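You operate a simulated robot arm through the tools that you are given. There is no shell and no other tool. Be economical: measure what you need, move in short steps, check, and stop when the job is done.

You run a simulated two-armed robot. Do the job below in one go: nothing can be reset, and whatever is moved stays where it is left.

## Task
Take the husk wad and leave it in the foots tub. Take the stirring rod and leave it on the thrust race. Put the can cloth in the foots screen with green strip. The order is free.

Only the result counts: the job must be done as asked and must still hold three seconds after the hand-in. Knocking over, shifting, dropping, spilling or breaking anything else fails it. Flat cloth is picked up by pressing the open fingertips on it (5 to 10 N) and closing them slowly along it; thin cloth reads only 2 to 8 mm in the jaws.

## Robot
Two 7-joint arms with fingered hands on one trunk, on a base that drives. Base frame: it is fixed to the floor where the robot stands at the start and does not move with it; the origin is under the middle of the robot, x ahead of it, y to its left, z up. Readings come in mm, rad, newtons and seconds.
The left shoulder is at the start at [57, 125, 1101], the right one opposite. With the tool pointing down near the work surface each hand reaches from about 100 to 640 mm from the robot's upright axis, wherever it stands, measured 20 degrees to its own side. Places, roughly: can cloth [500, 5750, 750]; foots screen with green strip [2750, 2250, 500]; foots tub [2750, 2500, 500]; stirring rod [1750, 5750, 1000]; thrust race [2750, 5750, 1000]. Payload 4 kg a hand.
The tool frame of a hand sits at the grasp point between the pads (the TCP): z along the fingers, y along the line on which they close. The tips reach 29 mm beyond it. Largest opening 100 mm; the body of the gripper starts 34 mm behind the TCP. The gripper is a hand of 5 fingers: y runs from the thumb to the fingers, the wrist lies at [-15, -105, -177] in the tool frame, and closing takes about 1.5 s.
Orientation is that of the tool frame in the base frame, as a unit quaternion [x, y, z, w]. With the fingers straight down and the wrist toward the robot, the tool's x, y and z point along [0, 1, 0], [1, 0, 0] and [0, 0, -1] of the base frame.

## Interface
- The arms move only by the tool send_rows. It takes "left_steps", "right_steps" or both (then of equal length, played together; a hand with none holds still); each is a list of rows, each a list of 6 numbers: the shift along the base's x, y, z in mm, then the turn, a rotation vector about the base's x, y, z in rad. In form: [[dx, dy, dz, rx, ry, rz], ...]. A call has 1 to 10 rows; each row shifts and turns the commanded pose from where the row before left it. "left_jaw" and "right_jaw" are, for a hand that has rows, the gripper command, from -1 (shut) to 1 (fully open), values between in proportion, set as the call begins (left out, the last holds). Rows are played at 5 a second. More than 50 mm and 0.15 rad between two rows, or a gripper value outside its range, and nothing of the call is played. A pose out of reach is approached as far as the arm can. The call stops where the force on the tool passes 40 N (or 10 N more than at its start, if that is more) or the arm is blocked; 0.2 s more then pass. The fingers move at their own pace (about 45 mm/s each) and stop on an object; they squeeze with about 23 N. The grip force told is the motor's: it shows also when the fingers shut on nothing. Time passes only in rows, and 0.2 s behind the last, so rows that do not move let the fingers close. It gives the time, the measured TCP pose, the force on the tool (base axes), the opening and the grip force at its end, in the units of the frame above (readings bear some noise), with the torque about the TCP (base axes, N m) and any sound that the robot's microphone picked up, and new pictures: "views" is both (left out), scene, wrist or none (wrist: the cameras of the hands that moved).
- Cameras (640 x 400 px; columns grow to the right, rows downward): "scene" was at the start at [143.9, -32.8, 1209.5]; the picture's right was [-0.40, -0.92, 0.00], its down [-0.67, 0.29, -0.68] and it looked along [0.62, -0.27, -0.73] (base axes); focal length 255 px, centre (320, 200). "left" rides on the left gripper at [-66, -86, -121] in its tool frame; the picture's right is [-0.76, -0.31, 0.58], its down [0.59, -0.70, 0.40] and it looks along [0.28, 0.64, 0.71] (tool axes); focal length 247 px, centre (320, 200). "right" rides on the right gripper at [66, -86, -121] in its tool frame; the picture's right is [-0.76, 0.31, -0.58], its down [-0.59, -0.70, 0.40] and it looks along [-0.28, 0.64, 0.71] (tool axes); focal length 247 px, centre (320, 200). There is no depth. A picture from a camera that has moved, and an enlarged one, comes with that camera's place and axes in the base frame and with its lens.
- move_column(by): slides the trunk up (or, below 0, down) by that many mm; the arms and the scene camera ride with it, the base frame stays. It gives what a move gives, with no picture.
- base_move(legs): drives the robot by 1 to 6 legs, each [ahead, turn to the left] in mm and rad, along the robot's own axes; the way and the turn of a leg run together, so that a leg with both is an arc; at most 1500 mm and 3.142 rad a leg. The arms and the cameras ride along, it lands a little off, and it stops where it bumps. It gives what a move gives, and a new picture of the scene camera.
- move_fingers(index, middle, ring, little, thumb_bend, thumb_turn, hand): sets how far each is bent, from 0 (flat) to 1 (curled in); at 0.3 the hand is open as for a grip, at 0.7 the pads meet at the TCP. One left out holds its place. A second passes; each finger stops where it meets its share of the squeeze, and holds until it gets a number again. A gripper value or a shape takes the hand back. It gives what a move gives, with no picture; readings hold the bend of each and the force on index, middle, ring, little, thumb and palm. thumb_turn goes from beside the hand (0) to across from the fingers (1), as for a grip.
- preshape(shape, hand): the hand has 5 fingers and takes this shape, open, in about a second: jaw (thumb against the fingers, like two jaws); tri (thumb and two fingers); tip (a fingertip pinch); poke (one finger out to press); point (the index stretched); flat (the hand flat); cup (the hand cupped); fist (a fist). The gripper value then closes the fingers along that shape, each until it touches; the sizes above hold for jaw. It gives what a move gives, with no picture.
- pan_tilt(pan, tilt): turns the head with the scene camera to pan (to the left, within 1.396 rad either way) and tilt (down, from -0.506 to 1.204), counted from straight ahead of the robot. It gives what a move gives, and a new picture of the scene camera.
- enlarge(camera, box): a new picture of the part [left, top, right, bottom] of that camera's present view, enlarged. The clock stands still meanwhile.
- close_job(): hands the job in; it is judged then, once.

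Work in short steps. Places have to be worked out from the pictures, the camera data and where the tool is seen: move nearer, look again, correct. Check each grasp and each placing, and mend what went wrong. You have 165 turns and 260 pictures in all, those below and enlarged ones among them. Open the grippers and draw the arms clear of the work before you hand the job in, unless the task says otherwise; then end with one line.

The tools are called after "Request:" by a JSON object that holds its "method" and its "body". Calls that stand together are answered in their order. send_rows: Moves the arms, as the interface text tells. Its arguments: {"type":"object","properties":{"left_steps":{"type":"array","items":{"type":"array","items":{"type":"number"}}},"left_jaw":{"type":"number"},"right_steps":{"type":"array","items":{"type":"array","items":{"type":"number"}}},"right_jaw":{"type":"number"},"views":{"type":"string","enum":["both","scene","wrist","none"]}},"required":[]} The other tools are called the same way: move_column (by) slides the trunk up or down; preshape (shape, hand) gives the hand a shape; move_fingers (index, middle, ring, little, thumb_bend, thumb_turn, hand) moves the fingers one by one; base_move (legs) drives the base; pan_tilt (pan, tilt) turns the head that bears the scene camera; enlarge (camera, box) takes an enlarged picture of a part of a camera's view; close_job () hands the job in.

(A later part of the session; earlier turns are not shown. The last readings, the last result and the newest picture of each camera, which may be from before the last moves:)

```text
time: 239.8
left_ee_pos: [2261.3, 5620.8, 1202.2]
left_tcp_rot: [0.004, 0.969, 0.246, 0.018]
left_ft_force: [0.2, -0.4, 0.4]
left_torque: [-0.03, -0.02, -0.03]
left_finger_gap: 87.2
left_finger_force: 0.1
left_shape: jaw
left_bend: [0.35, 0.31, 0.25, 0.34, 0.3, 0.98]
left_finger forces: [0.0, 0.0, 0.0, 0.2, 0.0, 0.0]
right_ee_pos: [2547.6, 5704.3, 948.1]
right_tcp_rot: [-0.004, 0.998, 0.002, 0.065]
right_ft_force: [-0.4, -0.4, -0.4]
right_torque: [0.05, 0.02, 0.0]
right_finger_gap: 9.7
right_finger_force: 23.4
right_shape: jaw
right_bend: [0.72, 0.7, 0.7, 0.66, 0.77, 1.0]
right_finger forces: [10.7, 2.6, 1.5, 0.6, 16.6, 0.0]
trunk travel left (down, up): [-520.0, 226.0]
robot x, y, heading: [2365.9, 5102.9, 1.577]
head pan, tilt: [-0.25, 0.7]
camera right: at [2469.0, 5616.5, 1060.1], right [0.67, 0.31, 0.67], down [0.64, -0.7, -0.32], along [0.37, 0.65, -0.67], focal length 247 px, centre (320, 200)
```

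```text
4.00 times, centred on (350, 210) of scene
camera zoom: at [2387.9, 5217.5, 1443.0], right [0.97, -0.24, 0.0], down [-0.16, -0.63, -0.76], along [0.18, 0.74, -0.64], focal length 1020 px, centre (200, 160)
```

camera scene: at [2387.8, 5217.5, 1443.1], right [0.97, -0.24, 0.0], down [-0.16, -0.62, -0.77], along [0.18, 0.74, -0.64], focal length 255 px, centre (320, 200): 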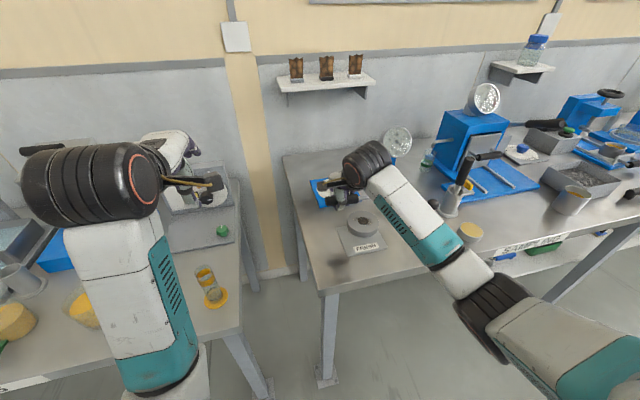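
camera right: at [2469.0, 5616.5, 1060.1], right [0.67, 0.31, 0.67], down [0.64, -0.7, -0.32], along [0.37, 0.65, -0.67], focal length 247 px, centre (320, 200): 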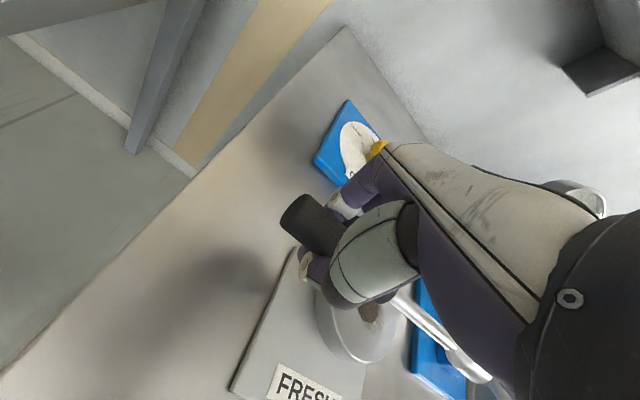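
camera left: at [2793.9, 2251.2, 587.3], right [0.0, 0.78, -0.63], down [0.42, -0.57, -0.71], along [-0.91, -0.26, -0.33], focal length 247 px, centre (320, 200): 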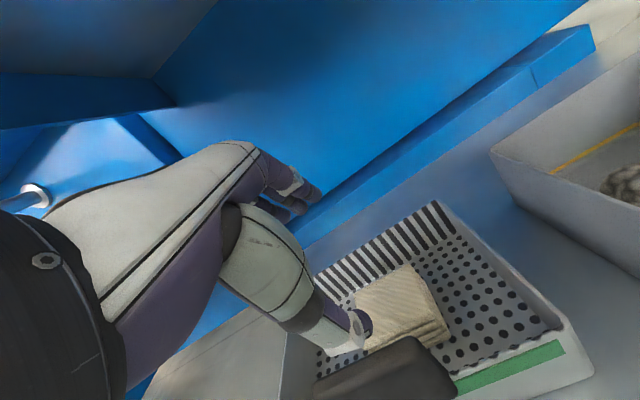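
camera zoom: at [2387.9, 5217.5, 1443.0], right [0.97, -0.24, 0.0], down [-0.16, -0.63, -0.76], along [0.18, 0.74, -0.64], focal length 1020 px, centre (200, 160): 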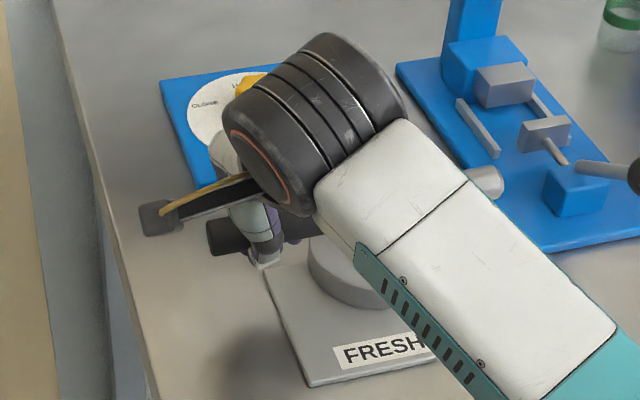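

The rod is level now (axis z≈951 over the race top at 918). I lower in small steps until it touches.

Request:
{"method": "send_rows", "body": {"right_steps": [[0, 0, -8, 0, 0, 0], [0, 0, -5, 0, 0, 0]], "views": "none"}}

Request:
{"method": "send_rows", "body": {"right_steps": [[0, 0, -3, 0, 0, 0]], "views": "none"}}

Request:
{"method": "send_rows", "body": {"right_steps": [[0, 0, -3, 0, 0, 0]], "views": "wrist"}}

```text
time: 240.4
left_ee_pos: [2260.6, 5620.5, 1202.3]
left_tcp_rot: [0.003, 0.969, 0.247, 0.018]
left_ft_force: [-0.1, 0.4, -0.4]
left_torque: [0.01, 0.01, 0.01]
left_finger_gap: 87.3
left_finger_force: 0.0
left_shape: jaw
left_bend: [0.35, 0.31, 0.25, 0.34, 0.3, 0.98]
left_finger forces: [0.0, 0.0, 0.1, 0.1, 0.0, 0.1]
right_ee_pos: [2548.0, 5704.6, 934.5]
right_tcp_rot: [-0.004, 0.998, 0.001, 0.065]
right_ft_force: [0.7, 0.4, -0.1]
right_torque: [0.0, 0.03, 0.0]
right_finger_gap: 9.8
right_finger_force: 23.0
right_shape: jaw
right_bend: [0.72, 0.7, 0.7, 0.66, 0.77, 1.0]
right_finger forces: [10.6, 2.6, 1.5, 0.6, 16.5, 0.0]
trunk travel left (down, up): [-520.0, 226.0]
robot x, y, heading: [2365.9, 5103.1, 1.581]
head pan, tilt: [-0.25, 0.7]
```

```text
time: 240.8
left_ee_pos: [2261.2, 5620.7, 1202.9]
left_tcp_rot: [0.003, 0.969, 0.246, 0.018]
left_ft_force: [-0.1, -0.2, 0.2]
left_torque: [0.01, 0.0, -0.05]
left_finger_gap: 87.4
left_finger_force: 0.1
left_shape: jaw
left_bend: [0.35, 0.31, 0.25, 0.34, 0.3, 0.98]
left_finger forces: [0.0, 0.0, 0.0, 0.0, 0.0, 0.1]
right_ee_pos: [2549.3, 5705.6, 933.6]
right_tcp_rot: [-0.005, 0.998, 0.003, 0.065]
right_ft_force: [-0.4, -0.6, -0.9]
right_torque: [-0.01, 0.05, -0.01]
right_finger_gap: 9.7
right_finger_force: 22.6
right_shape: jaw
right_bend: [0.72, 0.7, 0.7, 0.66, 0.77, 1.0]
right_finger forces: [10.5, 2.6, 1.5, 0.6, 16.6, 0.0]
trunk travel left (down, up): [-520.0, 226.0]
robot x, y, heading: [2366.7, 5105.0, 1.576]
head pan, tilt: [-0.25, 0.7]
```

```text
time: 241.2
left_ee_pos: [2261.3, 5620.7, 1201.9]
left_tcp_rot: [0.003, 0.969, 0.246, 0.018]
left_ft_force: [-0.6, 0.5, 0.1]
left_torque: [-0.01, -0.01, 0.01]
left_finger_gap: 87.0
left_finger_force: 0.0
left_shape: jaw
left_bend: [0.35, 0.31, 0.25, 0.34, 0.3, 0.98]
left_finger forces: [0.0, 0.0, 0.1, 0.1, 0.0, 0.0]
right_ee_pos: [2549.8, 5704.2, 932.1]
right_tcp_rot: [-0.004, 0.998, 0.002, 0.066]
right_ft_force: [-0.2, -0.7, -1.2]
right_torque: [-0.02, 0.05, -0.03]
right_finger_gap: 9.6
right_finger_force: 23.2
right_shape: jaw
right_bend: [0.72, 0.7, 0.7, 0.66, 0.77, 1.0]
right_finger forces: [10.7, 2.6, 1.5, 0.6, 16.6, 0.0]
trunk travel left (down, up): [-520.0, 226.0]
robot x, y, heading: [2364.7, 5103.1, 1.575]
head pan, tilt: [-0.25, 0.7]
camera right: at [2469.8, 5617.0, 1042.3], right [0.67, 0.31, 0.67], down [0.64, -0.7, -0.32], along [0.37, 0.65, -0.67], focal length 247 px, centre (320, 200)
```

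right: 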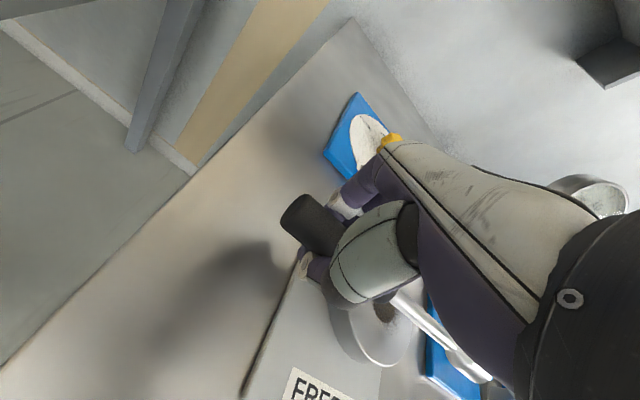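

No contact yet. I continue downward.

Request:
{"method": "send_rows", "body": {"right_steps": [[0, 0, -3, 0, 0, 0]], "views": "none"}}

Request:
{"method": "send_rows", "body": {"right_steps": [[0, 0, -3, 0, 0, 0]], "views": "none"}}

Request:
{"method": "send_rows", "body": {"right_steps": [[0, 0, -2, 0, 0, 0]], "views": "wrist"}}

```text
time: 241.6
left_ee_pos: [2261.6, 5622.2, 1202.7]
left_tcp_rot: [0.003, 0.969, 0.246, 0.018]
left_ft_force: [-0.1, -0.2, 0.0]
left_torque: [0.03, 0.03, 0.01]
left_finger_gap: 87.3
left_finger_force: 0.0
left_shape: jaw
left_bend: [0.35, 0.31, 0.25, 0.34, 0.3, 0.98]
left_finger forces: [0.1, 0.0, 0.0, 0.1, 0.0, 0.0]
right_ee_pos: [2549.6, 5704.8, 929.1]
right_tcp_rot: [-0.004, 0.998, 0.002, 0.066]
right_ft_force: [-0.1, 0.4, -1.5]
right_torque: [-0.01, 0.06, 0.0]
right_finger_gap: 9.9
right_finger_force: 23.0
right_shape: jaw
right_bend: [0.72, 0.7, 0.7, 0.66, 0.77, 1.0]
right_finger forces: [10.7, 2.6, 1.5, 0.7, 16.6, 0.0]
trunk travel left (down, up): [-520.0, 226.0]
robot x, y, heading: [2363.9, 5104.6, 1.579]
head pan, tilt: [-0.25, 0.7]
```

```text
time: 242.0
left_ee_pos: [2260.9, 5620.9, 1203.1]
left_tcp_rot: [0.004, 0.969, 0.245, 0.018]
left_ft_force: [-0.5, -0.3, -0.1]
left_torque: [-0.03, 0.0, 0.0]
left_finger_gap: 87.3
left_finger_force: 0.0
left_shape: jaw
left_bend: [0.35, 0.31, 0.25, 0.34, 0.3, 0.98]
left_finger forces: [0.0, 0.1, 0.0, 0.1, 0.0, 0.0]
right_ee_pos: [2549.4, 5704.8, 925.4]
right_tcp_rot: [-0.004, 0.998, 0.002, 0.065]
right_ft_force: [0.2, 0.1, -0.2]
right_torque: [0.01, 0.05, 0.01]
right_finger_gap: 9.7
right_finger_force: 22.9
right_shape: jaw
right_bend: [0.72, 0.7, 0.7, 0.66, 0.77, 1.0]
right_finger forces: [10.6, 2.5, 1.5, 0.6, 16.7, 0.1]
trunk travel left (down, up): [-520.0, 226.0]
robot x, y, heading: [2368.1, 5102.6, 1.571]
head pan, tilt: [-0.25, 0.7]
```

```text
time: 242.4
left_ee_pos: [2260.7, 5621.4, 1202.1]
left_tcp_rot: [0.004, 0.969, 0.246, 0.019]
left_ft_force: [-0.3, 0.5, -0.4]
left_torque: [-0.02, -0.01, -0.01]
left_finger_gap: 87.3
left_finger_force: 0.1
left_shape: jaw
left_bend: [0.35, 0.31, 0.25, 0.34, 0.3, 0.98]
left_finger forces: [0.0, 0.1, 0.1, 0.1, 0.0, 0.1]
right_ee_pos: [2548.6, 5705.1, 923.6]
right_tcp_rot: [-0.004, 0.998, 0.002, 0.064]
right_ft_force: [0.4, 0.0, -1.6]
right_torque: [0.0, 0.05, 0.01]
right_finger_gap: 9.6
right_finger_force: 22.7
right_shape: jaw
right_bend: [0.72, 0.7, 0.7, 0.66, 0.77, 1.0]
right_finger forces: [10.7, 2.4, 1.5, 0.6, 16.6, 0.1]
trunk travel left (down, up): [-520.0, 226.0]
robot x, y, heading: [2367.0, 5103.7, 1.578]
head pan, tilt: [-0.25, 0.7]
camera right: at [2469.9, 5616.6, 1034.3], right [0.67, 0.31, 0.67], down [0.64, -0.7, -0.32], along [0.37, 0.65, -0.67], focal length 247 px, centre (320, 200)
```

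right: 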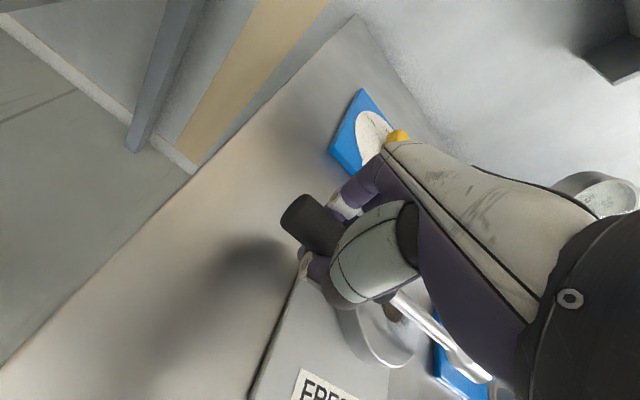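

Torque (~0.05 N·m at ~0.7 N) puts the rod's centre of mass about 70 mm from the TCP, which will be over the race. The race top looks nearer 908, so I keep lowering.

Request:
{"method": "send_rows", "body": {"right_steps": [[0, 0, -3, 0, 0, 0]], "views": "none"}}

Request:
{"method": "send_rows", "body": {"right_steps": [[0, 0, -3, 0, 0, 0]], "views": "none"}}

Request:
{"method": "send_rows", "body": {"right_steps": [[0, 0, -2, 0, 0, 0]], "views": "wrist"}}

```text
time: 242.8
left_ee_pos: [2263.0, 5622.1, 1202.0]
left_tcp_rot: [0.003, 0.969, 0.246, 0.018]
left_ft_force: [0.2, -0.2, 0.3]
left_torque: [0.0, -0.01, 0.01]
left_finger_gap: 87.2
left_finger_force: 0.1
left_shape: jaw
left_bend: [0.35, 0.31, 0.25, 0.34, 0.3, 0.98]
left_finger forces: [0.0, 0.0, 0.1, 0.1, 0.1, 0.0]
right_ee_pos: [2549.1, 5705.0, 918.9]
right_tcp_rot: [-0.004, 0.998, 0.002, 0.064]
right_ft_force: [-0.8, 0.7, -0.5]
right_torque: [-0.02, 0.04, 0.0]
right_finger_gap: 10.0
right_finger_force: 23.0
right_shape: jaw
right_bend: [0.72, 0.7, 0.7, 0.66, 0.77, 1.0]
right_finger forces: [10.5, 2.5, 1.5, 0.6, 16.5, 0.0]
trunk travel left (down, up): [-520.0, 226.0]
robot x, y, heading: [2369.1, 5103.1, 1.576]
head pan, tilt: [-0.25, 0.7]
```

```text
time: 243.2
left_ee_pos: [2260.8, 5621.9, 1201.8]
left_tcp_rot: [0.003, 0.969, 0.246, 0.018]
left_ft_force: [0.1, -0.1, 0.3]
left_torque: [0.0, -0.03, 0.02]
left_finger_gap: 87.3
left_finger_force: 0.0
left_shape: jaw
left_bend: [0.35, 0.31, 0.25, 0.34, 0.3, 0.98]
left_finger forces: [0.0, 0.1, 0.0, 0.0, 0.0, 0.0]
right_ee_pos: [2549.1, 5703.6, 917.2]
right_tcp_rot: [-0.004, 0.998, 0.002, 0.065]
right_ft_force: [0.7, -0.2, -0.9]
right_torque: [-0.02, 0.05, 0.0]
right_finger_gap: 9.9
right_finger_force: 22.9
right_shape: jaw
right_bend: [0.72, 0.7, 0.7, 0.66, 0.77, 1.0]
right_finger forces: [10.5, 2.5, 1.6, 0.7, 16.6, 0.0]
trunk travel left (down, up): [-520.0, 226.0]
robot x, y, heading: [2367.1, 5101.5, 1.581]
head pan, tilt: [-0.25, 0.7]
```

```text
time: 243.6
left_ee_pos: [2261.2, 5621.2, 1202.9]
left_tcp_rot: [0.003, 0.969, 0.247, 0.018]
left_ft_force: [0.3, -0.5, -0.4]
left_torque: [0.0, -0.03, -0.01]
left_finger_gap: 87.3
left_finger_force: 0.1
left_shape: jaw
left_bend: [0.35, 0.31, 0.25, 0.34, 0.3, 0.98]
left_finger forces: [0.1, 0.0, 0.0, 0.0, 0.0, 0.0]
right_ee_pos: [2549.1, 5704.6, 915.0]
right_tcp_rot: [-0.004, 0.998, 0.003, 0.066]
right_ft_force: [0.2, 0.2, -0.3]
right_torque: [0.04, 0.0, 0.0]
right_finger_gap: 9.9
right_finger_force: 23.0
right_shape: jaw
right_bend: [0.72, 0.7, 0.7, 0.66, 0.77, 1.0]
right_finger forces: [10.6, 2.5, 1.5, 1.1, 16.6, 0.0]
trunk travel left (down, up): [-520.0, 226.0]
robot x, y, heading: [2367.3, 5104.6, 1.582]
head pan, tilt: [-0.25, 0.7]
camera right: at [2469.6, 5616.7, 1026.2], right [0.67, 0.31, 0.67], down [0.64, -0.7, -0.32], along [0.37, 0.65, -0.67], focal length 247 px, centre (320, 200)
```

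right: 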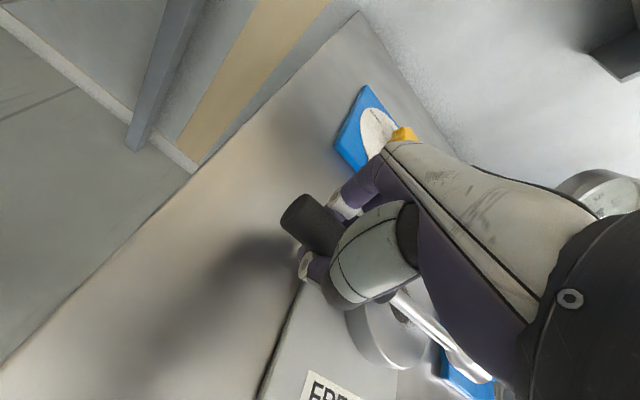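

Torque fell to zero and a finger force changed: first touch. One more small step.

Request:
{"method": "send_rows", "body": {"right_steps": [[0, 0, -2, 0, 0, 0]], "views": "none"}}

Request:
{"method": "send_rows", "body": {"right_steps": [[0, 0, -2, 0, 0, 0]], "views": "none"}}

```text
time: 244.0
left_ee_pos: [2260.6, 5621.0, 1202.8]
left_tcp_rot: [0.003, 0.969, 0.247, 0.018]
left_ft_force: [0.0, 0.0, 0.3]
left_torque: [-0.01, 0.02, 0.0]
left_finger_gap: 87.4
left_finger_force: 0.1
left_shape: jaw
left_bend: [0.35, 0.31, 0.25, 0.34, 0.3, 0.98]
left_finger forces: [0.1, 0.0, 0.0, 0.0, 0.2, 0.0]
right_ee_pos: [2548.4, 5704.6, 915.1]
right_tcp_rot: [-0.004, 0.998, 0.004, 0.065]
right_ft_force: [-0.8, -0.4, 6.0]
right_torque: [0.08, -0.29, -0.02]
right_finger_gap: 9.8
right_finger_force: 22.8
right_shape: jaw
right_bend: [0.72, 0.7, 0.7, 0.72, 0.77, 1.0]
right_finger forces: [10.7, 2.4, 1.3, 8.1, 16.8, 0.0]
trunk travel left (down, up): [-520.0, 226.0]
robot x, y, heading: [2365.2, 5106.0, 1.578]
head pan, tilt: [-0.25, 0.7]
```

```text
time: 244.4
left_ee_pos: [2260.5, 5619.2, 1202.4]
left_tcp_rot: [0.004, 0.969, 0.247, 0.018]
left_ft_force: [-1.2, 0.4, -0.6]
left_torque: [-0.02, 0.0, -0.02]
left_finger_gap: 87.2
left_finger_force: 0.0
left_shape: jaw
left_bend: [0.35, 0.31, 0.25, 0.34, 0.3, 0.98]
left_finger forces: [0.1, 0.0, 0.0, 0.1, 0.0, 0.0]
right_ee_pos: [2548.2, 5705.7, 914.6]
right_tcp_rot: [-0.004, 0.998, 0.005, 0.066]
right_ft_force: [-1.5, 0.4, 16.0]
right_torque: [0.22, -0.73, 0.06]
right_finger_gap: 9.8
right_finger_force: 23.3
right_shape: jaw
right_bend: [0.72, 0.7, 0.7, 0.72, 0.77, 1.0]
right_finger forces: [10.7, 2.3, 1.3, 17.7, 16.8, 0.0]
trunk travel left (down, up): [-520.0, 226.0]
robot x, y, heading: [2367.9, 5101.2, 1.575]
head pan, tilt: [-0.25, 0.7]
```

The little finger (not the rod) is resting on the race. I lift 5 mm and open just that finger out of the way; it carries almost no grip.

Request:
{"method": "send_rows", "body": {"right_steps": [[0, 0, 7, 0, 0, 0]], "views": "none"}}

Request:
{"method": "move_fingers", "body": {"hand": "right", "little": 0.15}}

Request:
{"method": "enlarge", "body": {"camera": "right", "box": [0, 0, 640, 400]}}

```text
time: 244.8
left_ee_pos: [2262.2, 5621.4, 1201.5]
left_tcp_rot: [0.003, 0.969, 0.246, 0.018]
left_ft_force: [0.6, 0.3, 0.6]
left_torque: [-0.02, 0.0, 0.01]
left_finger_gap: 87.2
left_finger_force: 0.1
left_shape: jaw
left_bend: [0.35, 0.31, 0.25, 0.34, 0.3, 0.98]
left_finger forces: [0.1, 0.0, 0.0, 0.1, 0.1, 0.1]
right_ee_pos: [2548.7, 5704.1, 914.9]
right_tcp_rot: [-0.004, 0.998, -0.002, 0.064]
right_ft_force: [-0.2, -0.5, -0.2]
right_torque: [0.02, 0.04, 0.01]
right_finger_gap: 9.8
right_finger_force: 22.7
right_shape: jaw
right_bend: [0.72, 0.7, 0.7, 0.67, 0.77, 1.0]
right_finger forces: [10.7, 2.4, 1.5, 0.8, 16.7, 0.0]
trunk travel left (down, up): [-520.0, 226.0]
robot x, y, heading: [2367.0, 5103.0, 1.575]
head pan, tilt: [-0.25, 0.7]
```

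```text
time: 245.8
left_ee_pos: [2260.6, 5622.4, 1203.5]
left_tcp_rot: [0.004, 0.969, 0.246, 0.018]
left_ft_force: [-0.6, 0.8, 0.2]
left_torque: [-0.03, 0.0, -0.01]
left_finger_gap: 87.5
left_finger_force: 0.1
left_shape: jaw
left_bend: [0.35, 0.31, 0.25, 0.34, 0.3, 0.98]
left_finger forces: [0.0, 0.0, 0.0, 0.1, 0.0, 0.0]
right_ee_pos: [2548.8, 5704.9, 917.8]
right_tcp_rot: [-0.003, 0.998, 0.002, 0.064]
right_ft_force: [-0.6, 0.1, -1.1]
right_torque: [-0.01, 0.04, 0.03]
right_finger_gap: 0.0
right_finger_force: 15.9
right_shape: fingers
right_bend: [0.72, 0.7, 0.7, 0.15, 0.77, 1.0]
right_finger forces: [10.4, 2.7, 1.9, 0.0, 16.4, 0.0]
trunk travel left (down, up): [-520.0, 226.0]
robot x, y, heading: [2364.7, 5100.9, 1.581]
head pan, tilt: [-0.25, 0.7]
```

```text
1.00 times, centred on (320, 200) of right (not enlarged: the box is as wide or as high as the picture)
camera zoom: at [2469.2, 5617.8, 1029.5], right [0.67, 0.31, 0.67], down [0.64, -0.7, -0.32], along [0.37, 0.65, -0.67], focal length 247 px, centre (320, 200)
```

zoom: 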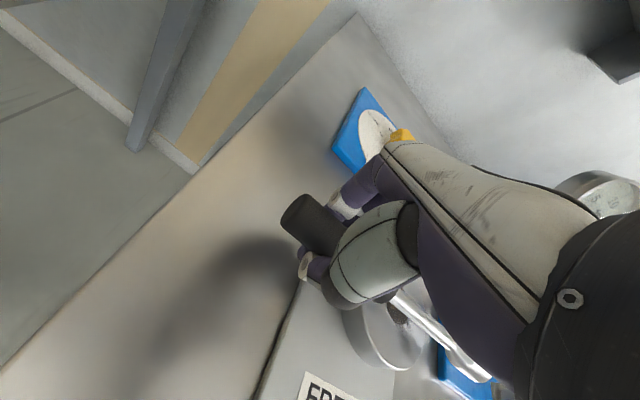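

Still held with the little finger out. I lower again in small steps.

Request:
{"method": "send_rows", "body": {"right_steps": [[0, 0, -3, 0, 0, 0]], "views": "none"}}

Request:
{"method": "send_rows", "body": {"right_steps": [[0, 0, -3, 0, 0, 0]], "views": "none"}}

Request:
{"method": "send_rows", "body": {"right_steps": [[0, 0, -3, 0, 0, 0]], "views": "wrist"}}

```text
time: 246.2
left_ee_pos: [2261.1, 5621.3, 1202.0]
left_tcp_rot: [0.004, 0.969, 0.245, 0.019]
left_ft_force: [0.2, -1.2, -0.2]
left_torque: [-0.02, 0.01, 0.02]
left_finger_gap: 87.6
left_finger_force: 0.0
left_shape: jaw
left_bend: [0.35, 0.31, 0.25, 0.34, 0.3, 0.98]
left_finger forces: [0.1, 0.1, 0.1, 0.0, 0.0, 0.0]
right_ee_pos: [2548.6, 5705.7, 914.5]
right_tcp_rot: [-0.004, 0.998, 0.002, 0.065]
right_ft_force: [0.5, -0.2, -1.1]
right_torque: [0.02, 0.02, -0.01]
right_finger_gap: 0.1
right_finger_force: 15.7
right_shape: fingers
right_bend: [0.72, 0.7, 0.7, 0.15, 0.77, 1.0]
right_finger forces: [10.5, 2.6, 1.9, 0.1, 16.3, 0.0]
trunk travel left (down, up): [-520.0, 226.0]
robot x, y, heading: [2365.4, 5104.4, 1.575]
head pan, tilt: [-0.25, 0.7]
```

```text
time: 246.6
left_ee_pos: [2261.6, 5622.0, 1202.4]
left_tcp_rot: [0.004, 0.969, 0.246, 0.018]
left_ft_force: [0.8, -0.6, -0.2]
left_torque: [-0.01, 0.01, 0.01]
left_finger_gap: 87.4
left_finger_force: 0.0
left_shape: jaw
left_bend: [0.35, 0.31, 0.25, 0.34, 0.3, 0.98]
left_finger forces: [0.0, 0.1, 0.0, 0.0, 0.0, 0.0]
right_ee_pos: [2549.5, 5705.3, 912.2]
right_tcp_rot: [-0.005, 0.998, 0.002, 0.065]
right_ft_force: [-0.7, -0.6, -0.3]
right_torque: [-0.01, 0.02, 0.03]
right_finger_gap: 0.0
right_finger_force: 15.8
right_shape: fingers
right_bend: [0.72, 0.7, 0.7, 0.15, 0.77, 1.0]
right_finger forces: [10.5, 3.8, 1.9, 0.0, 16.4, 0.0]
trunk travel left (down, up): [-520.0, 226.0]
robot x, y, heading: [2364.3, 5103.8, 1.58]
head pan, tilt: [-0.25, 0.7]
```

```text
time: 247.0
left_ee_pos: [2261.2, 5620.4, 1201.5]
left_tcp_rot: [0.003, 0.969, 0.246, 0.018]
left_ft_force: [-0.4, -0.1, 0.8]
left_torque: [-0.01, 0.02, -0.03]
left_finger_gap: 87.5
left_finger_force: 0.0
left_shape: jaw
left_bend: [0.35, 0.31, 0.25, 0.34, 0.3, 0.98]
left_finger forces: [0.1, 0.1, 0.0, 0.1, 0.0, 0.1]
right_ee_pos: [2548.3, 5706.1, 911.8]
right_tcp_rot: [-0.004, 0.998, 0.004, 0.066]
right_ft_force: [0.7, 2.6, 7.0]
right_torque: [0.06, -0.06, 0.04]
right_finger_gap: 0.0
right_finger_force: 20.9
right_shape: fingers
right_bend: [0.72, 0.71, 0.7, 0.15, 0.77, 1.0]
right_finger forces: [10.1, 13.7, 1.4, 0.0, 16.6, 0.0]
trunk travel left (down, up): [-520.0, 226.0]
robot x, y, heading: [2368.6, 5106.1, 1.577]
head pan, tilt: [-0.25, 0.7]
camera right: at [2469.7, 5617.4, 1022.3], right [0.67, 0.31, 0.67], down [0.64, -0.69, -0.33], along [0.37, 0.65, -0.66], focal length 247 px, centre (320, 200)
```

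right: 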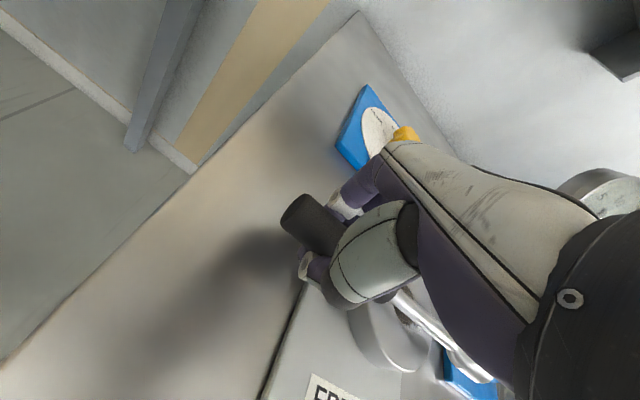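

A fingertip is touching the bench, so the rod is nearly down, but I want its centre of mass further over the race. I lift 10 mm, shift 11 mm toward the race and lower again.

Request:
{"method": "send_rows", "body": {"right_steps": [[0, 0, 12, 0, 0, 0], [11, 0, 0, 0, 0, 0], [0, 0, -3, 0, 0, 0]], "views": "none"}}

Request:
{"method": "send_rows", "body": {"right_steps": [[0, 0, -3, 0, 0, 0]], "views": "none"}}

Request:
{"method": "send_rows", "body": {"right_steps": [[0, 0, -2, 0, 0, 0]], "views": "wrist"}}

```text
time: 247.8
left_ee_pos: [2260.4, 5621.2, 1202.2]
left_tcp_rot: [0.003, 0.969, 0.247, 0.018]
left_ft_force: [-0.1, -0.8, 0.6]
left_torque: [0.0, -0.03, -0.02]
left_finger_gap: 87.3
left_finger_force: 0.0
left_shape: jaw
left_bend: [0.35, 0.31, 0.25, 0.34, 0.3, 0.98]
left_finger forces: [0.1, 0.0, 0.1, 0.0, 0.0, 0.1]
right_ee_pos: [2560.1, 5704.8, 917.4]
right_tcp_rot: [-0.004, 0.998, 0.002, 0.065]
right_ft_force: [-0.2, 0.0, -0.3]
right_torque: [0.0, 0.03, 0.02]
right_finger_gap: 0.0
right_finger_force: 16.0
right_shape: fingers
right_bend: [0.72, 0.7, 0.7, 0.15, 0.77, 1.0]
right_finger forces: [10.7, 2.7, 2.1, 0.0, 16.6, 0.1]
trunk travel left (down, up): [-520.0, 226.0]
robot x, y, heading: [2367.8, 5103.1, 1.575]
head pan, tilt: [-0.25, 0.7]
```

```text
time: 248.2
left_ee_pos: [2261.2, 5620.3, 1202.9]
left_tcp_rot: [0.003, 0.969, 0.246, 0.019]
left_ft_force: [0.0, 0.1, -0.5]
left_torque: [-0.04, -0.03, -0.02]
left_finger_gap: 87.4
left_finger_force: 0.1
left_shape: jaw
left_bend: [0.35, 0.31, 0.25, 0.34, 0.3, 0.98]
left_finger forces: [0.0, 0.0, 0.0, 0.1, 0.0, 0.0]
right_ee_pos: [2559.9, 5704.6, 914.0]
right_tcp_rot: [-0.004, 0.998, 0.002, 0.065]
right_ft_force: [-1.3, -0.2, -0.5]
right_torque: [0.02, 0.05, -0.02]
right_finger_gap: 0.1
right_finger_force: 15.8
right_shape: fingers
right_bend: [0.72, 0.7, 0.7, 0.15, 0.77, 1.0]
right_finger forces: [10.7, 2.6, 2.5, 0.1, 16.5, 0.0]
trunk travel left (down, up): [-520.0, 226.0]
robot x, y, heading: [2366.1, 5099.3, 1.574]
head pan, tilt: [-0.25, 0.7]
```

```text
time: 248.6
left_ee_pos: [2261.2, 5622.0, 1201.9]
left_tcp_rot: [0.003, 0.969, 0.247, 0.017]
left_ft_force: [0.1, -0.3, 0.7]
left_torque: [-0.03, 0.0, 0.02]
left_finger_gap: 87.4
left_finger_force: 0.1
left_shape: jaw
left_bend: [0.35, 0.31, 0.25, 0.34, 0.3, 0.98]
left_finger forces: [0.1, 0.1, 0.1, 0.0, 0.0, 0.0]
right_ee_pos: [2559.4, 5703.8, 912.2]
right_tcp_rot: [-0.005, 0.998, 0.002, 0.065]
right_ft_force: [-0.2, 0.8, -0.9]
right_torque: [0.0, 0.06, -0.01]
right_finger_gap: 0.1
right_finger_force: 16.4
right_shape: fingers
right_bend: [0.72, 0.7, 0.7, 0.15, 0.77, 1.0]
right_finger forces: [10.8, 2.6, 2.2, 0.0, 16.5, 0.0]
trunk travel left (down, up): [-520.0, 226.0]
robot x, y, heading: [2363.5, 5102.0, 1.578]
head pan, tilt: [-0.25, 0.7]
camera right: at [2480.3, 5617.2, 1024.2], right [0.67, 0.31, 0.67], down [0.64, -0.7, -0.32], along [0.37, 0.65, -0.67], focal length 247 px, centre (320, 200)
```

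right: 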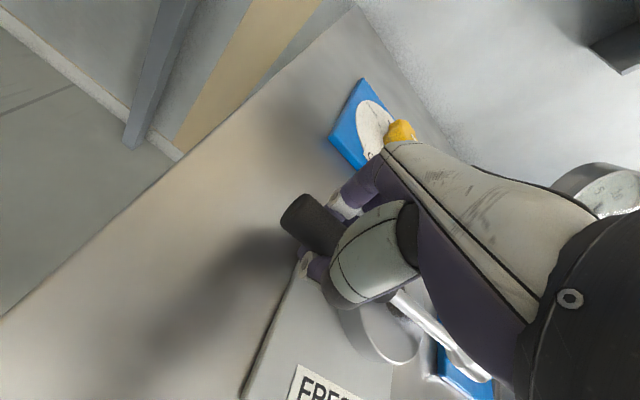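

Request:
{"method": "send_rows", "body": {"right_steps": [[0, 0, -2, 0, 0, 0]], "views": "none"}}

Request:
{"method": "send_rows", "body": {"right_steps": [[0, 0, -2, 0, 0, 0]], "views": "scene"}}

Request:
{"method": "enlarge", "body": {"camera": "right", "box": [270, 170, 510, 400]}}

```text
time: 249.0
left_ee_pos: [2261.1, 5619.8, 1203.0]
left_tcp_rot: [0.003, 0.969, 0.246, 0.018]
left_ft_force: [1.1, 0.8, 0.6]
left_torque: [-0.03, -0.02, 0.01]
left_finger_gap: 87.7
left_finger_force: 0.1
left_shape: jaw
left_bend: [0.35, 0.31, 0.25, 0.34, 0.3, 0.98]
left_finger forces: [0.1, 0.0, 0.1, 0.1, 0.1, 0.0]
right_ee_pos: [2560.0, 5706.6, 911.9]
right_tcp_rot: [-0.004, 0.998, 0.004, 0.065]
right_ft_force: [0.3, -1.3, 6.4]
right_torque: [-0.04, 0.02, -0.01]
right_finger_gap: 0.1
right_finger_force: 19.4
right_shape: fingers
right_bend: [0.72, 0.7, 0.7, 0.15, 0.77, 1.0]
right_finger forces: [10.3, 7.9, 1.9, 0.0, 19.3, 0.0]
trunk travel left (down, up): [-520.0, 226.0]
robot x, y, heading: [2365.8, 5104.5, 1.577]
head pan, tilt: [-0.25, 0.7]
```

```text
time: 249.4
left_ee_pos: [2260.6, 5619.8, 1202.6]
left_tcp_rot: [0.003, 0.969, 0.247, 0.019]
left_ft_force: [0.5, 0.1, -0.3]
left_torque: [0.03, 0.03, 0.0]
left_finger_gap: 87.3
left_finger_force: 0.0
left_shape: jaw
left_bend: [0.35, 0.31, 0.25, 0.34, 0.3, 0.98]
left_finger forces: [0.0, 0.1, 0.1, 0.0, 0.1, 0.0]
right_ee_pos: [2558.9, 5704.3, 910.6]
right_tcp_rot: [-0.004, 0.998, 0.005, 0.065]
right_ft_force: [0.3, 0.0, 14.8]
right_torque: [-0.02, -0.08, 0.01]
right_finger_gap: 0.0
right_finger_force: 24.5
right_shape: fingers
right_bend: [0.72, 0.71, 0.7, 0.15, 0.77, 1.0]
right_finger forces: [10.5, 13.1, 1.7, 0.0, 23.3, 0.0]
trunk travel left (down, up): [-520.0, 226.0]
robot x, y, heading: [2368.8, 5103.6, 1.579]
head pan, tilt: [-0.25, 0.7]
camera scene: at [2387.2, 5216.0, 1443.4], right [0.97, -0.24, 0.0], down [-0.16, -0.62, -0.77], along [0.18, 0.74, -0.64], focal length 255 px, centre (320, 200)
```

scene: 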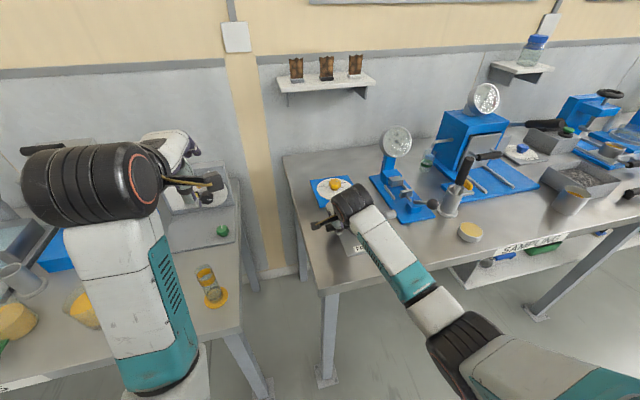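

```text
1.74 times, centred on (390, 285) of right
camera zoom: at [2480.4, 5617.0, 1022.7], right [0.67, 0.31, 0.67], down [0.64, -0.69, -0.33], along [0.37, 0.65, -0.66], focal length 430 px, centre (198, 52)
```

zoom: 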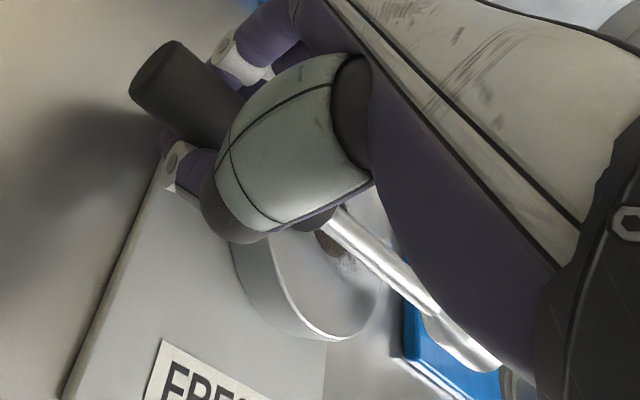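

The thumb and middle fingertips touch the plate, with the handle end a few mm over the race. I lift 3 mm to unload the plate, then ease the fingers and thumb open together, the little finger staying out.

Request:
{"method": "send_rows", "body": {"right_steps": [[0, 0, 4, 0, 0, 0]], "views": "none"}}

Request:
{"method": "move_fingers", "body": {"hand": "right", "index": 0.64, "middle": 0.62, "ring": 0.6, "thumb_bend": 0.69}}

Request:
{"method": "enlarge", "body": {"camera": "right", "box": [270, 170, 510, 400]}}

```text
time: 249.8
left_ee_pos: [2260.9, 5621.7, 1202.6]
left_tcp_rot: [0.003, 0.969, 0.246, 0.019]
left_ft_force: [-0.2, 0.1, -0.4]
left_torque: [0.03, 0.0, 0.01]
left_finger_gap: 87.3
left_finger_force: 0.1
left_shape: jaw
left_bend: [0.35, 0.31, 0.25, 0.34, 0.3, 0.98]
left_finger forces: [0.0, 0.0, 0.1, 0.0, 0.0, 0.1]
right_ee_pos: [2559.3, 5703.5, 912.8]
right_tcp_rot: [-0.003, 0.998, 0.001, 0.065]
right_ft_force: [-0.6, 2.3, 5.8]
right_torque: [0.06, 0.0, 0.03]
right_finger_gap: 0.0
right_finger_force: 20.5
right_shape: fingers
right_bend: [0.72, 0.71, 0.7, 0.15, 0.77, 1.0]
right_finger forces: [10.6, 9.9, 2.1, 0.0, 17.7, 0.0]
trunk travel left (down, up): [-520.0, 226.0]
robot x, y, heading: [2367.8, 5105.4, 1.578]
head pan, tilt: [-0.25, 0.7]
```

```text
time: 250.8
left_ee_pos: [2260.4, 5619.7, 1202.9]
left_tcp_rot: [0.004, 0.969, 0.247, 0.019]
left_ft_force: [0.1, -0.2, -0.1]
left_torque: [-0.01, 0.02, -0.01]
left_finger_gap: 87.3
left_finger_force: 0.0
left_shape: jaw
left_bend: [0.35, 0.31, 0.25, 0.34, 0.3, 0.98]
left_finger forces: [0.1, 0.0, 0.1, 0.1, 0.0, 0.1]
right_ee_pos: [2558.6, 5703.6, 913.5]
right_tcp_rot: [-0.004, 0.998, 0.003, 0.066]
right_ft_force: [-5.9, -1.4, 19.2]
right_torque: [-0.03, 0.06, 0.01]
right_finger_gap: 7.5
right_finger_force: 11.3
right_shape: fingers
right_bend: [0.63, 0.66, 0.6, 0.15, 0.73, 1.0]
right_finger forces: [2.2, 7.9, 0.0, 0.1, 13.9, 0.0]
trunk travel left (down, up): [-520.0, 226.0]
robot x, y, heading: [2368.2, 5100.6, 1.579]
head pan, tilt: [-0.25, 0.7]
```

```text
1.74 times, centred on (390, 285) of right
camera zoom: at [2479.4, 5615.6, 1025.6], right [0.67, 0.31, 0.67], down [0.64, -0.69, -0.32], along [0.37, 0.65, -0.67], focal length 430 px, centre (198, 52)
```

zoom: 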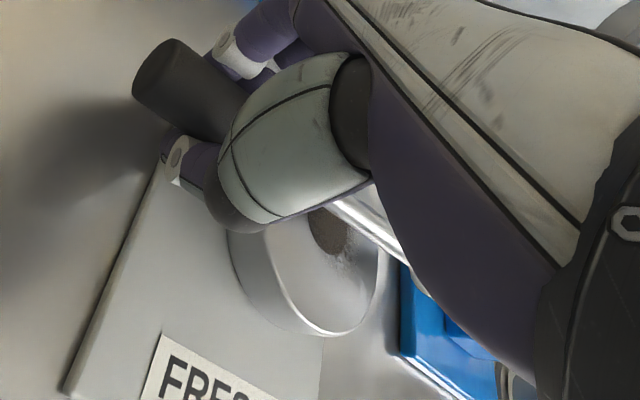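

Opening lengthens the fingers onto the plate, so I raise 7 mm and look before opening more.

Request:
{"method": "send_rows", "body": {"right_steps": [[0, 0, 5, 0, 0, 0], [0, 0, 3, 0, 0, 0]], "views": "wrist"}}

Request:
{"method": "enlarge", "body": {"camera": "right", "box": [270, 170, 510, 400]}}

```text
time: 251.4
left_ee_pos: [2261.2, 5620.8, 1201.7]
left_tcp_rot: [0.003, 0.969, 0.247, 0.018]
left_ft_force: [0.4, 0.5, -0.8]
left_torque: [0.02, 0.0, 0.02]
left_finger_gap: 87.0
left_finger_force: 0.0
left_shape: jaw
left_bend: [0.35, 0.31, 0.25, 0.34, 0.3, 0.98]
left_finger forces: [0.0, 0.0, 0.0, 0.1, 0.0, 0.1]
right_ee_pos: [2560.1, 5703.8, 919.3]
right_tcp_rot: [-0.003, 0.998, 0.0, 0.067]
right_ft_force: [-0.6, 0.5, -0.7]
right_torque: [-0.03, 0.03, 0.01]
right_finger_gap: 10.5
right_finger_force: 1.0
right_shape: fingers
right_bend: [0.64, 0.62, 0.6, 0.15, 0.69, 1.0]
right_finger forces: [0.4, 0.1, 1.0, 0.0, 0.5, 0.0]
trunk travel left (down, up): [-520.0, 226.0]
robot x, y, heading: [2369.5, 5105.0, 1.575]
head pan, tilt: [-0.25, 0.7]
camera right: at [2481.1, 5616.7, 1030.2], right [0.67, 0.31, 0.67], down [0.64, -0.7, -0.32], along [0.37, 0.64, -0.67], focal length 247 px, centre (320, 200)
```

right: 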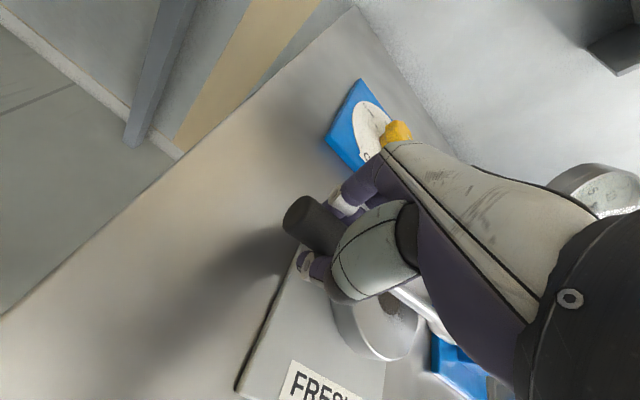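

```text
1.74 times, centred on (390, 285) of right
camera zoom: at [2481.1, 5616.7, 1030.2], right [0.67, 0.31, 0.67], down [0.64, -0.7, -0.32], along [0.37, 0.64, -0.67], focal length 430 px, centre (198, 52)
```

zoom: 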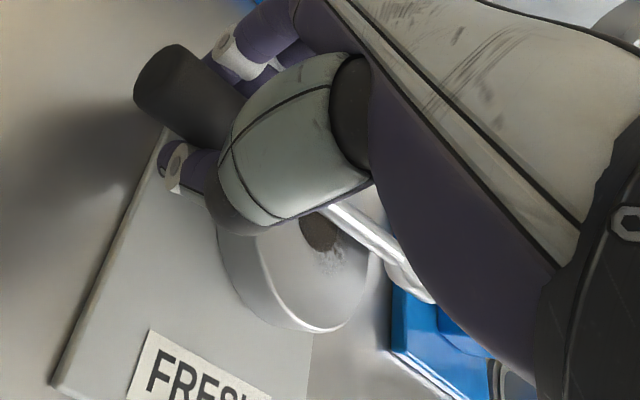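

Forces are now about 1 N, so the rod is only loosely cradled. I open a bit more.

Request:
{"method": "move_fingers", "body": {"hand": "right", "index": 0.57, "middle": 0.55, "ring": 0.52, "thumb_bend": 0.62}}

Request:
{"method": "enlarge", "body": {"camera": "right", "box": [270, 170, 510, 400]}}

Request:
{"method": "enlarge", "body": {"camera": "scene", "box": [290, 160, 410, 260]}}

```text
time: 252.4
left_ee_pos: [2260.3, 5621.6, 1202.6]
left_tcp_rot: [0.003, 0.969, 0.247, 0.018]
left_ft_force: [-0.2, 0.8, 0.7]
left_torque: [-0.03, -0.01, 0.0]
left_finger_gap: 87.5
left_finger_force: 0.1
left_shape: jaw
left_bend: [0.35, 0.31, 0.25, 0.34, 0.3, 0.98]
left_finger forces: [0.0, 0.0, 0.1, 0.1, 0.0, 0.0]
right_ee_pos: [2560.5, 5704.4, 921.1]
right_tcp_rot: [-0.004, 0.998, 0.002, 0.066]
right_ft_force: [-0.2, -0.5, -0.8]
right_torque: [-0.03, -0.03, 0.0]
right_finger_gap: 27.5
right_finger_force: 0.0
right_shape: fingers
right_bend: [0.56, 0.55, 0.52, 0.15, 0.62, 1.0]
right_finger forces: [0.0, 0.0, 0.0, 0.0, 0.1, 0.0]
trunk travel left (down, up): [-520.0, 226.0]
robot x, y, heading: [2366.4, 5102.4, 1.577]
head pan, tilt: [-0.25, 0.7]
```

```text
1.74 times, centred on (390, 285) of right
camera zoom: at [2480.5, 5617.0, 1032.2], right [0.67, 0.31, 0.67], down [0.64, -0.7, -0.32], along [0.37, 0.65, -0.67], focal length 430 px, centre (198, 52)
```

zoom: 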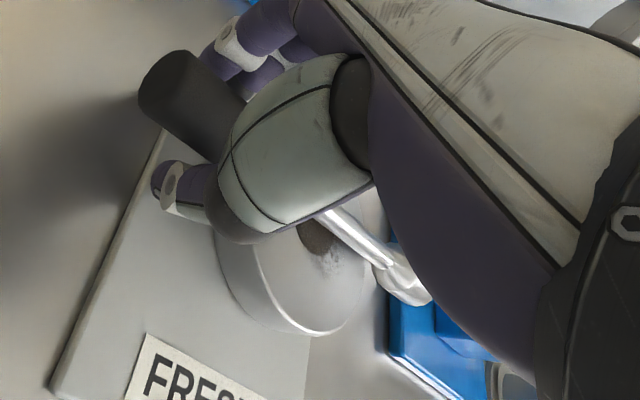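

```text
4.00 times, centred on (350, 210) of scene
camera zoom: at [2387.8, 5217.3, 1443.1], right [0.97, -0.24, 0.0], down [-0.16, -0.63, -0.76], along [0.18, 0.74, -0.64], focal length 1020 px, centre (200, 160)
```

zoom: 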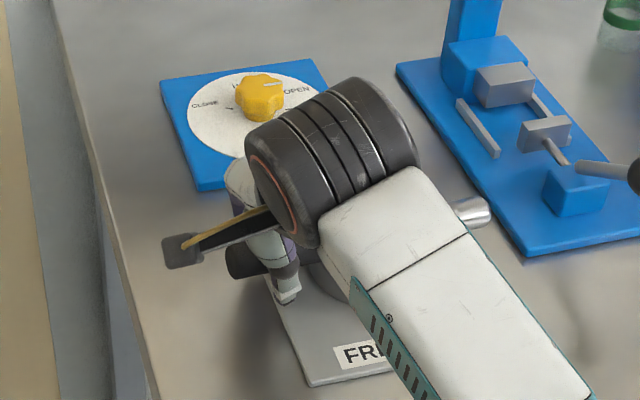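

The rod now rests by itself (all finger forces zero). I open further and rise straight up slowly.

Request:
{"method": "move_fingers", "body": {"hand": "right", "index": 0.47, "middle": 0.45, "ring": 0.42, "thumb_bend": 0.52}}

Request:
{"method": "send_rows", "body": {"right_steps": [[0, 0, 5, 0, 0, 0], [0, 0, 8, 0, 0, 0], [0, 0, 10, 0, 0, 0]], "views": "wrist"}}

```text
time: 253.4
left_ee_pos: [2261.3, 5621.6, 1201.8]
left_tcp_rot: [0.002, 0.969, 0.246, 0.018]
left_ft_force: [-0.1, 0.4, -0.3]
left_torque: [-0.01, 0.03, 0.01]
left_finger_gap: 87.3
left_finger_force: 0.1
left_shape: jaw
left_bend: [0.35, 0.31, 0.25, 0.34, 0.3, 0.98]
left_finger forces: [0.0, 0.1, 0.1, 0.0, 0.0, 0.0]
right_ee_pos: [2560.2, 5703.4, 919.8]
right_tcp_rot: [-0.004, 0.998, 0.001, 0.065]
right_ft_force: [0.4, 0.2, 0.3]
right_torque: [0.0, 0.0, -0.02]
right_finger_gap: 50.6
right_finger_force: 0.1
right_shape: fingers
right_bend: [0.47, 0.45, 0.42, 0.15, 0.52, 1.0]
right_finger forces: [0.0, 0.0, 0.1, 0.1, 0.0, 0.0]
trunk travel left (down, up): [-520.0, 226.0]
robot x, y, heading: [2369.2, 5102.9, 1.576]
head pan, tilt: [-0.25, 0.7]
```

```text
time: 254.2
left_ee_pos: [2261.1, 5621.5, 1202.4]
left_tcp_rot: [0.003, 0.969, 0.246, 0.018]
left_ft_force: [0.5, 0.7, -0.7]
left_torque: [0.0, -0.01, -0.01]
left_finger_gap: 87.3
left_finger_force: 0.0
left_shape: jaw
left_bend: [0.35, 0.31, 0.25, 0.34, 0.3, 0.98]
left_finger forces: [0.1, 0.0, 0.0, 0.0, 0.0, 0.0]
right_ee_pos: [2560.6, 5704.5, 943.4]
right_tcp_rot: [-0.004, 0.998, 0.002, 0.065]
right_ft_force: [0.0, -0.7, 0.1]
right_torque: [0.01, 0.02, 0.0]
right_finger_gap: 50.6
right_finger_force: 0.0
right_shape: fingers
right_bend: [0.47, 0.45, 0.42, 0.15, 0.52, 1.0]
right_finger forces: [0.0, 0.0, 0.1, 0.1, 0.0, 0.0]
trunk travel left (down, up): [-520.0, 226.0]
robot x, y, heading: [2367.4, 5105.4, 1.576]
head pan, tilt: [-0.25, 0.7]
camera right: at [2480.7, 5616.9, 1055.4], right [0.67, 0.31, 0.67], down [0.64, -0.7, -0.32], along [0.37, 0.65, -0.67], focal length 247 px, centre (320, 200)
```

right: 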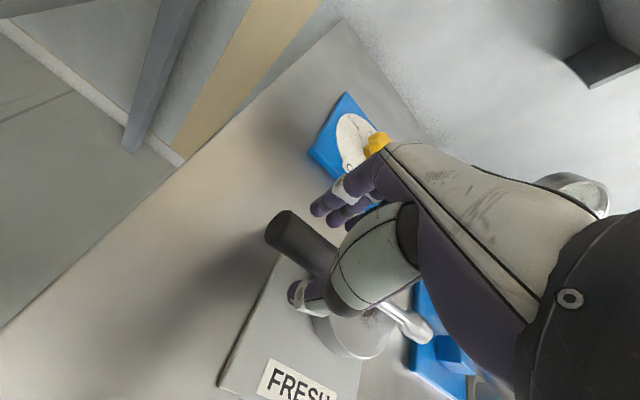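

The rod stays on the race as the hand rises. I go up 130 mm more and look.

Request:
{"method": "send_rows", "body": {"right_steps": [[0, 0, 15, 0, 0, 0], [0, 0, 25, 0, 0, 0], [0, 0, 40, 0, 0, 0], [0, 0, 45, 0, 0, 0], [0, -40, 20, 0, 0, 0], [0, -45, 0, 0, 0, 0]], "views": "both"}}

Request:
{"method": "enlarge", "body": {"camera": "scene", "box": [290, 150, 430, 260]}}

```text
time: 255.6
left_ee_pos: [2260.1, 5620.4, 1202.0]
left_tcp_rot: [0.002, 0.969, 0.247, 0.018]
left_ft_force: [0.9, -0.2, -0.5]
left_torque: [0.02, -0.02, -0.01]
left_finger_gap: 87.2
left_finger_force: 0.1
left_shape: jaw
left_bend: [0.35, 0.31, 0.25, 0.34, 0.3, 0.98]
left_finger forces: [0.1, 0.0, 0.0, 0.0, 0.0, 0.1]
right_ee_pos: [2560.3, 5618.4, 1091.1]
right_tcp_rot: [-0.004, 0.998, 0.002, 0.065]
right_ft_force: [-0.4, 0.0, 0.8]
right_torque: [0.01, -0.02, -0.05]
right_finger_gap: 50.8
right_finger_force: 0.1
right_shape: fingers
right_bend: [0.47, 0.45, 0.42, 0.15, 0.52, 1.0]
right_finger forces: [0.0, 0.0, 0.0, 0.0, 0.1, 0.0]
trunk travel left (down, up): [-520.0, 226.0]
robot x, y, heading: [2365.8, 5105.8, 1.578]
head pan, tilt: [-0.25, 0.7]
camera scene: at [2387.9, 5216.6, 1443.1], right [0.97, -0.24, 0.0], down [-0.16, -0.62, -0.77], along [0.18, 0.74, -0.64], focal length 255 px, centre (320, 200)
camera right: at [2481.2, 5531.2, 1202.1], right [0.67, 0.31, 0.67], down [0.64, -0.7, -0.32], along [0.37, 0.65, -0.67], focal length 247 px, centre (320, 200)
```

scene: 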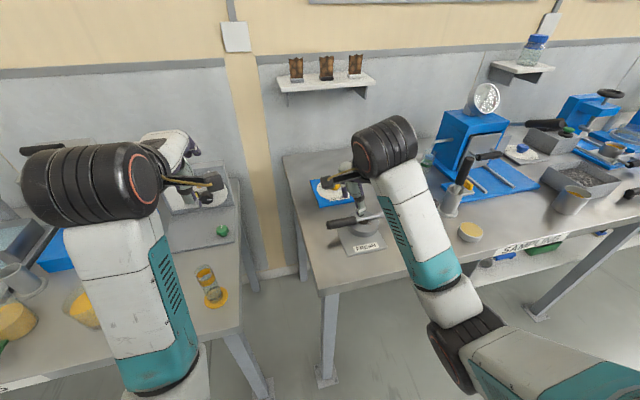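
right: 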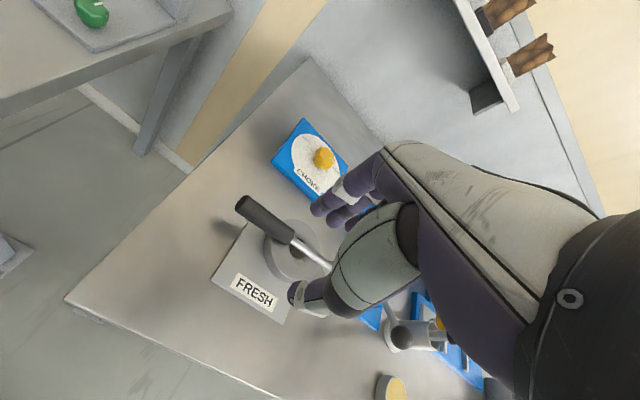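

```text
3.64 times, centred on (360, 205) of scene
camera zoom: at [2387.9, 5216.6, 1443.1], right [0.97, -0.24, 0.0], down [-0.16, -0.62, -0.77], along [0.18, 0.74, -0.64], focal length 928 px, centre (174, 182)
```

zoom: 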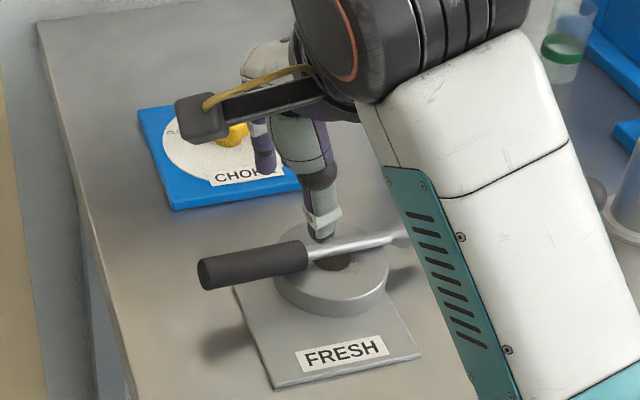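

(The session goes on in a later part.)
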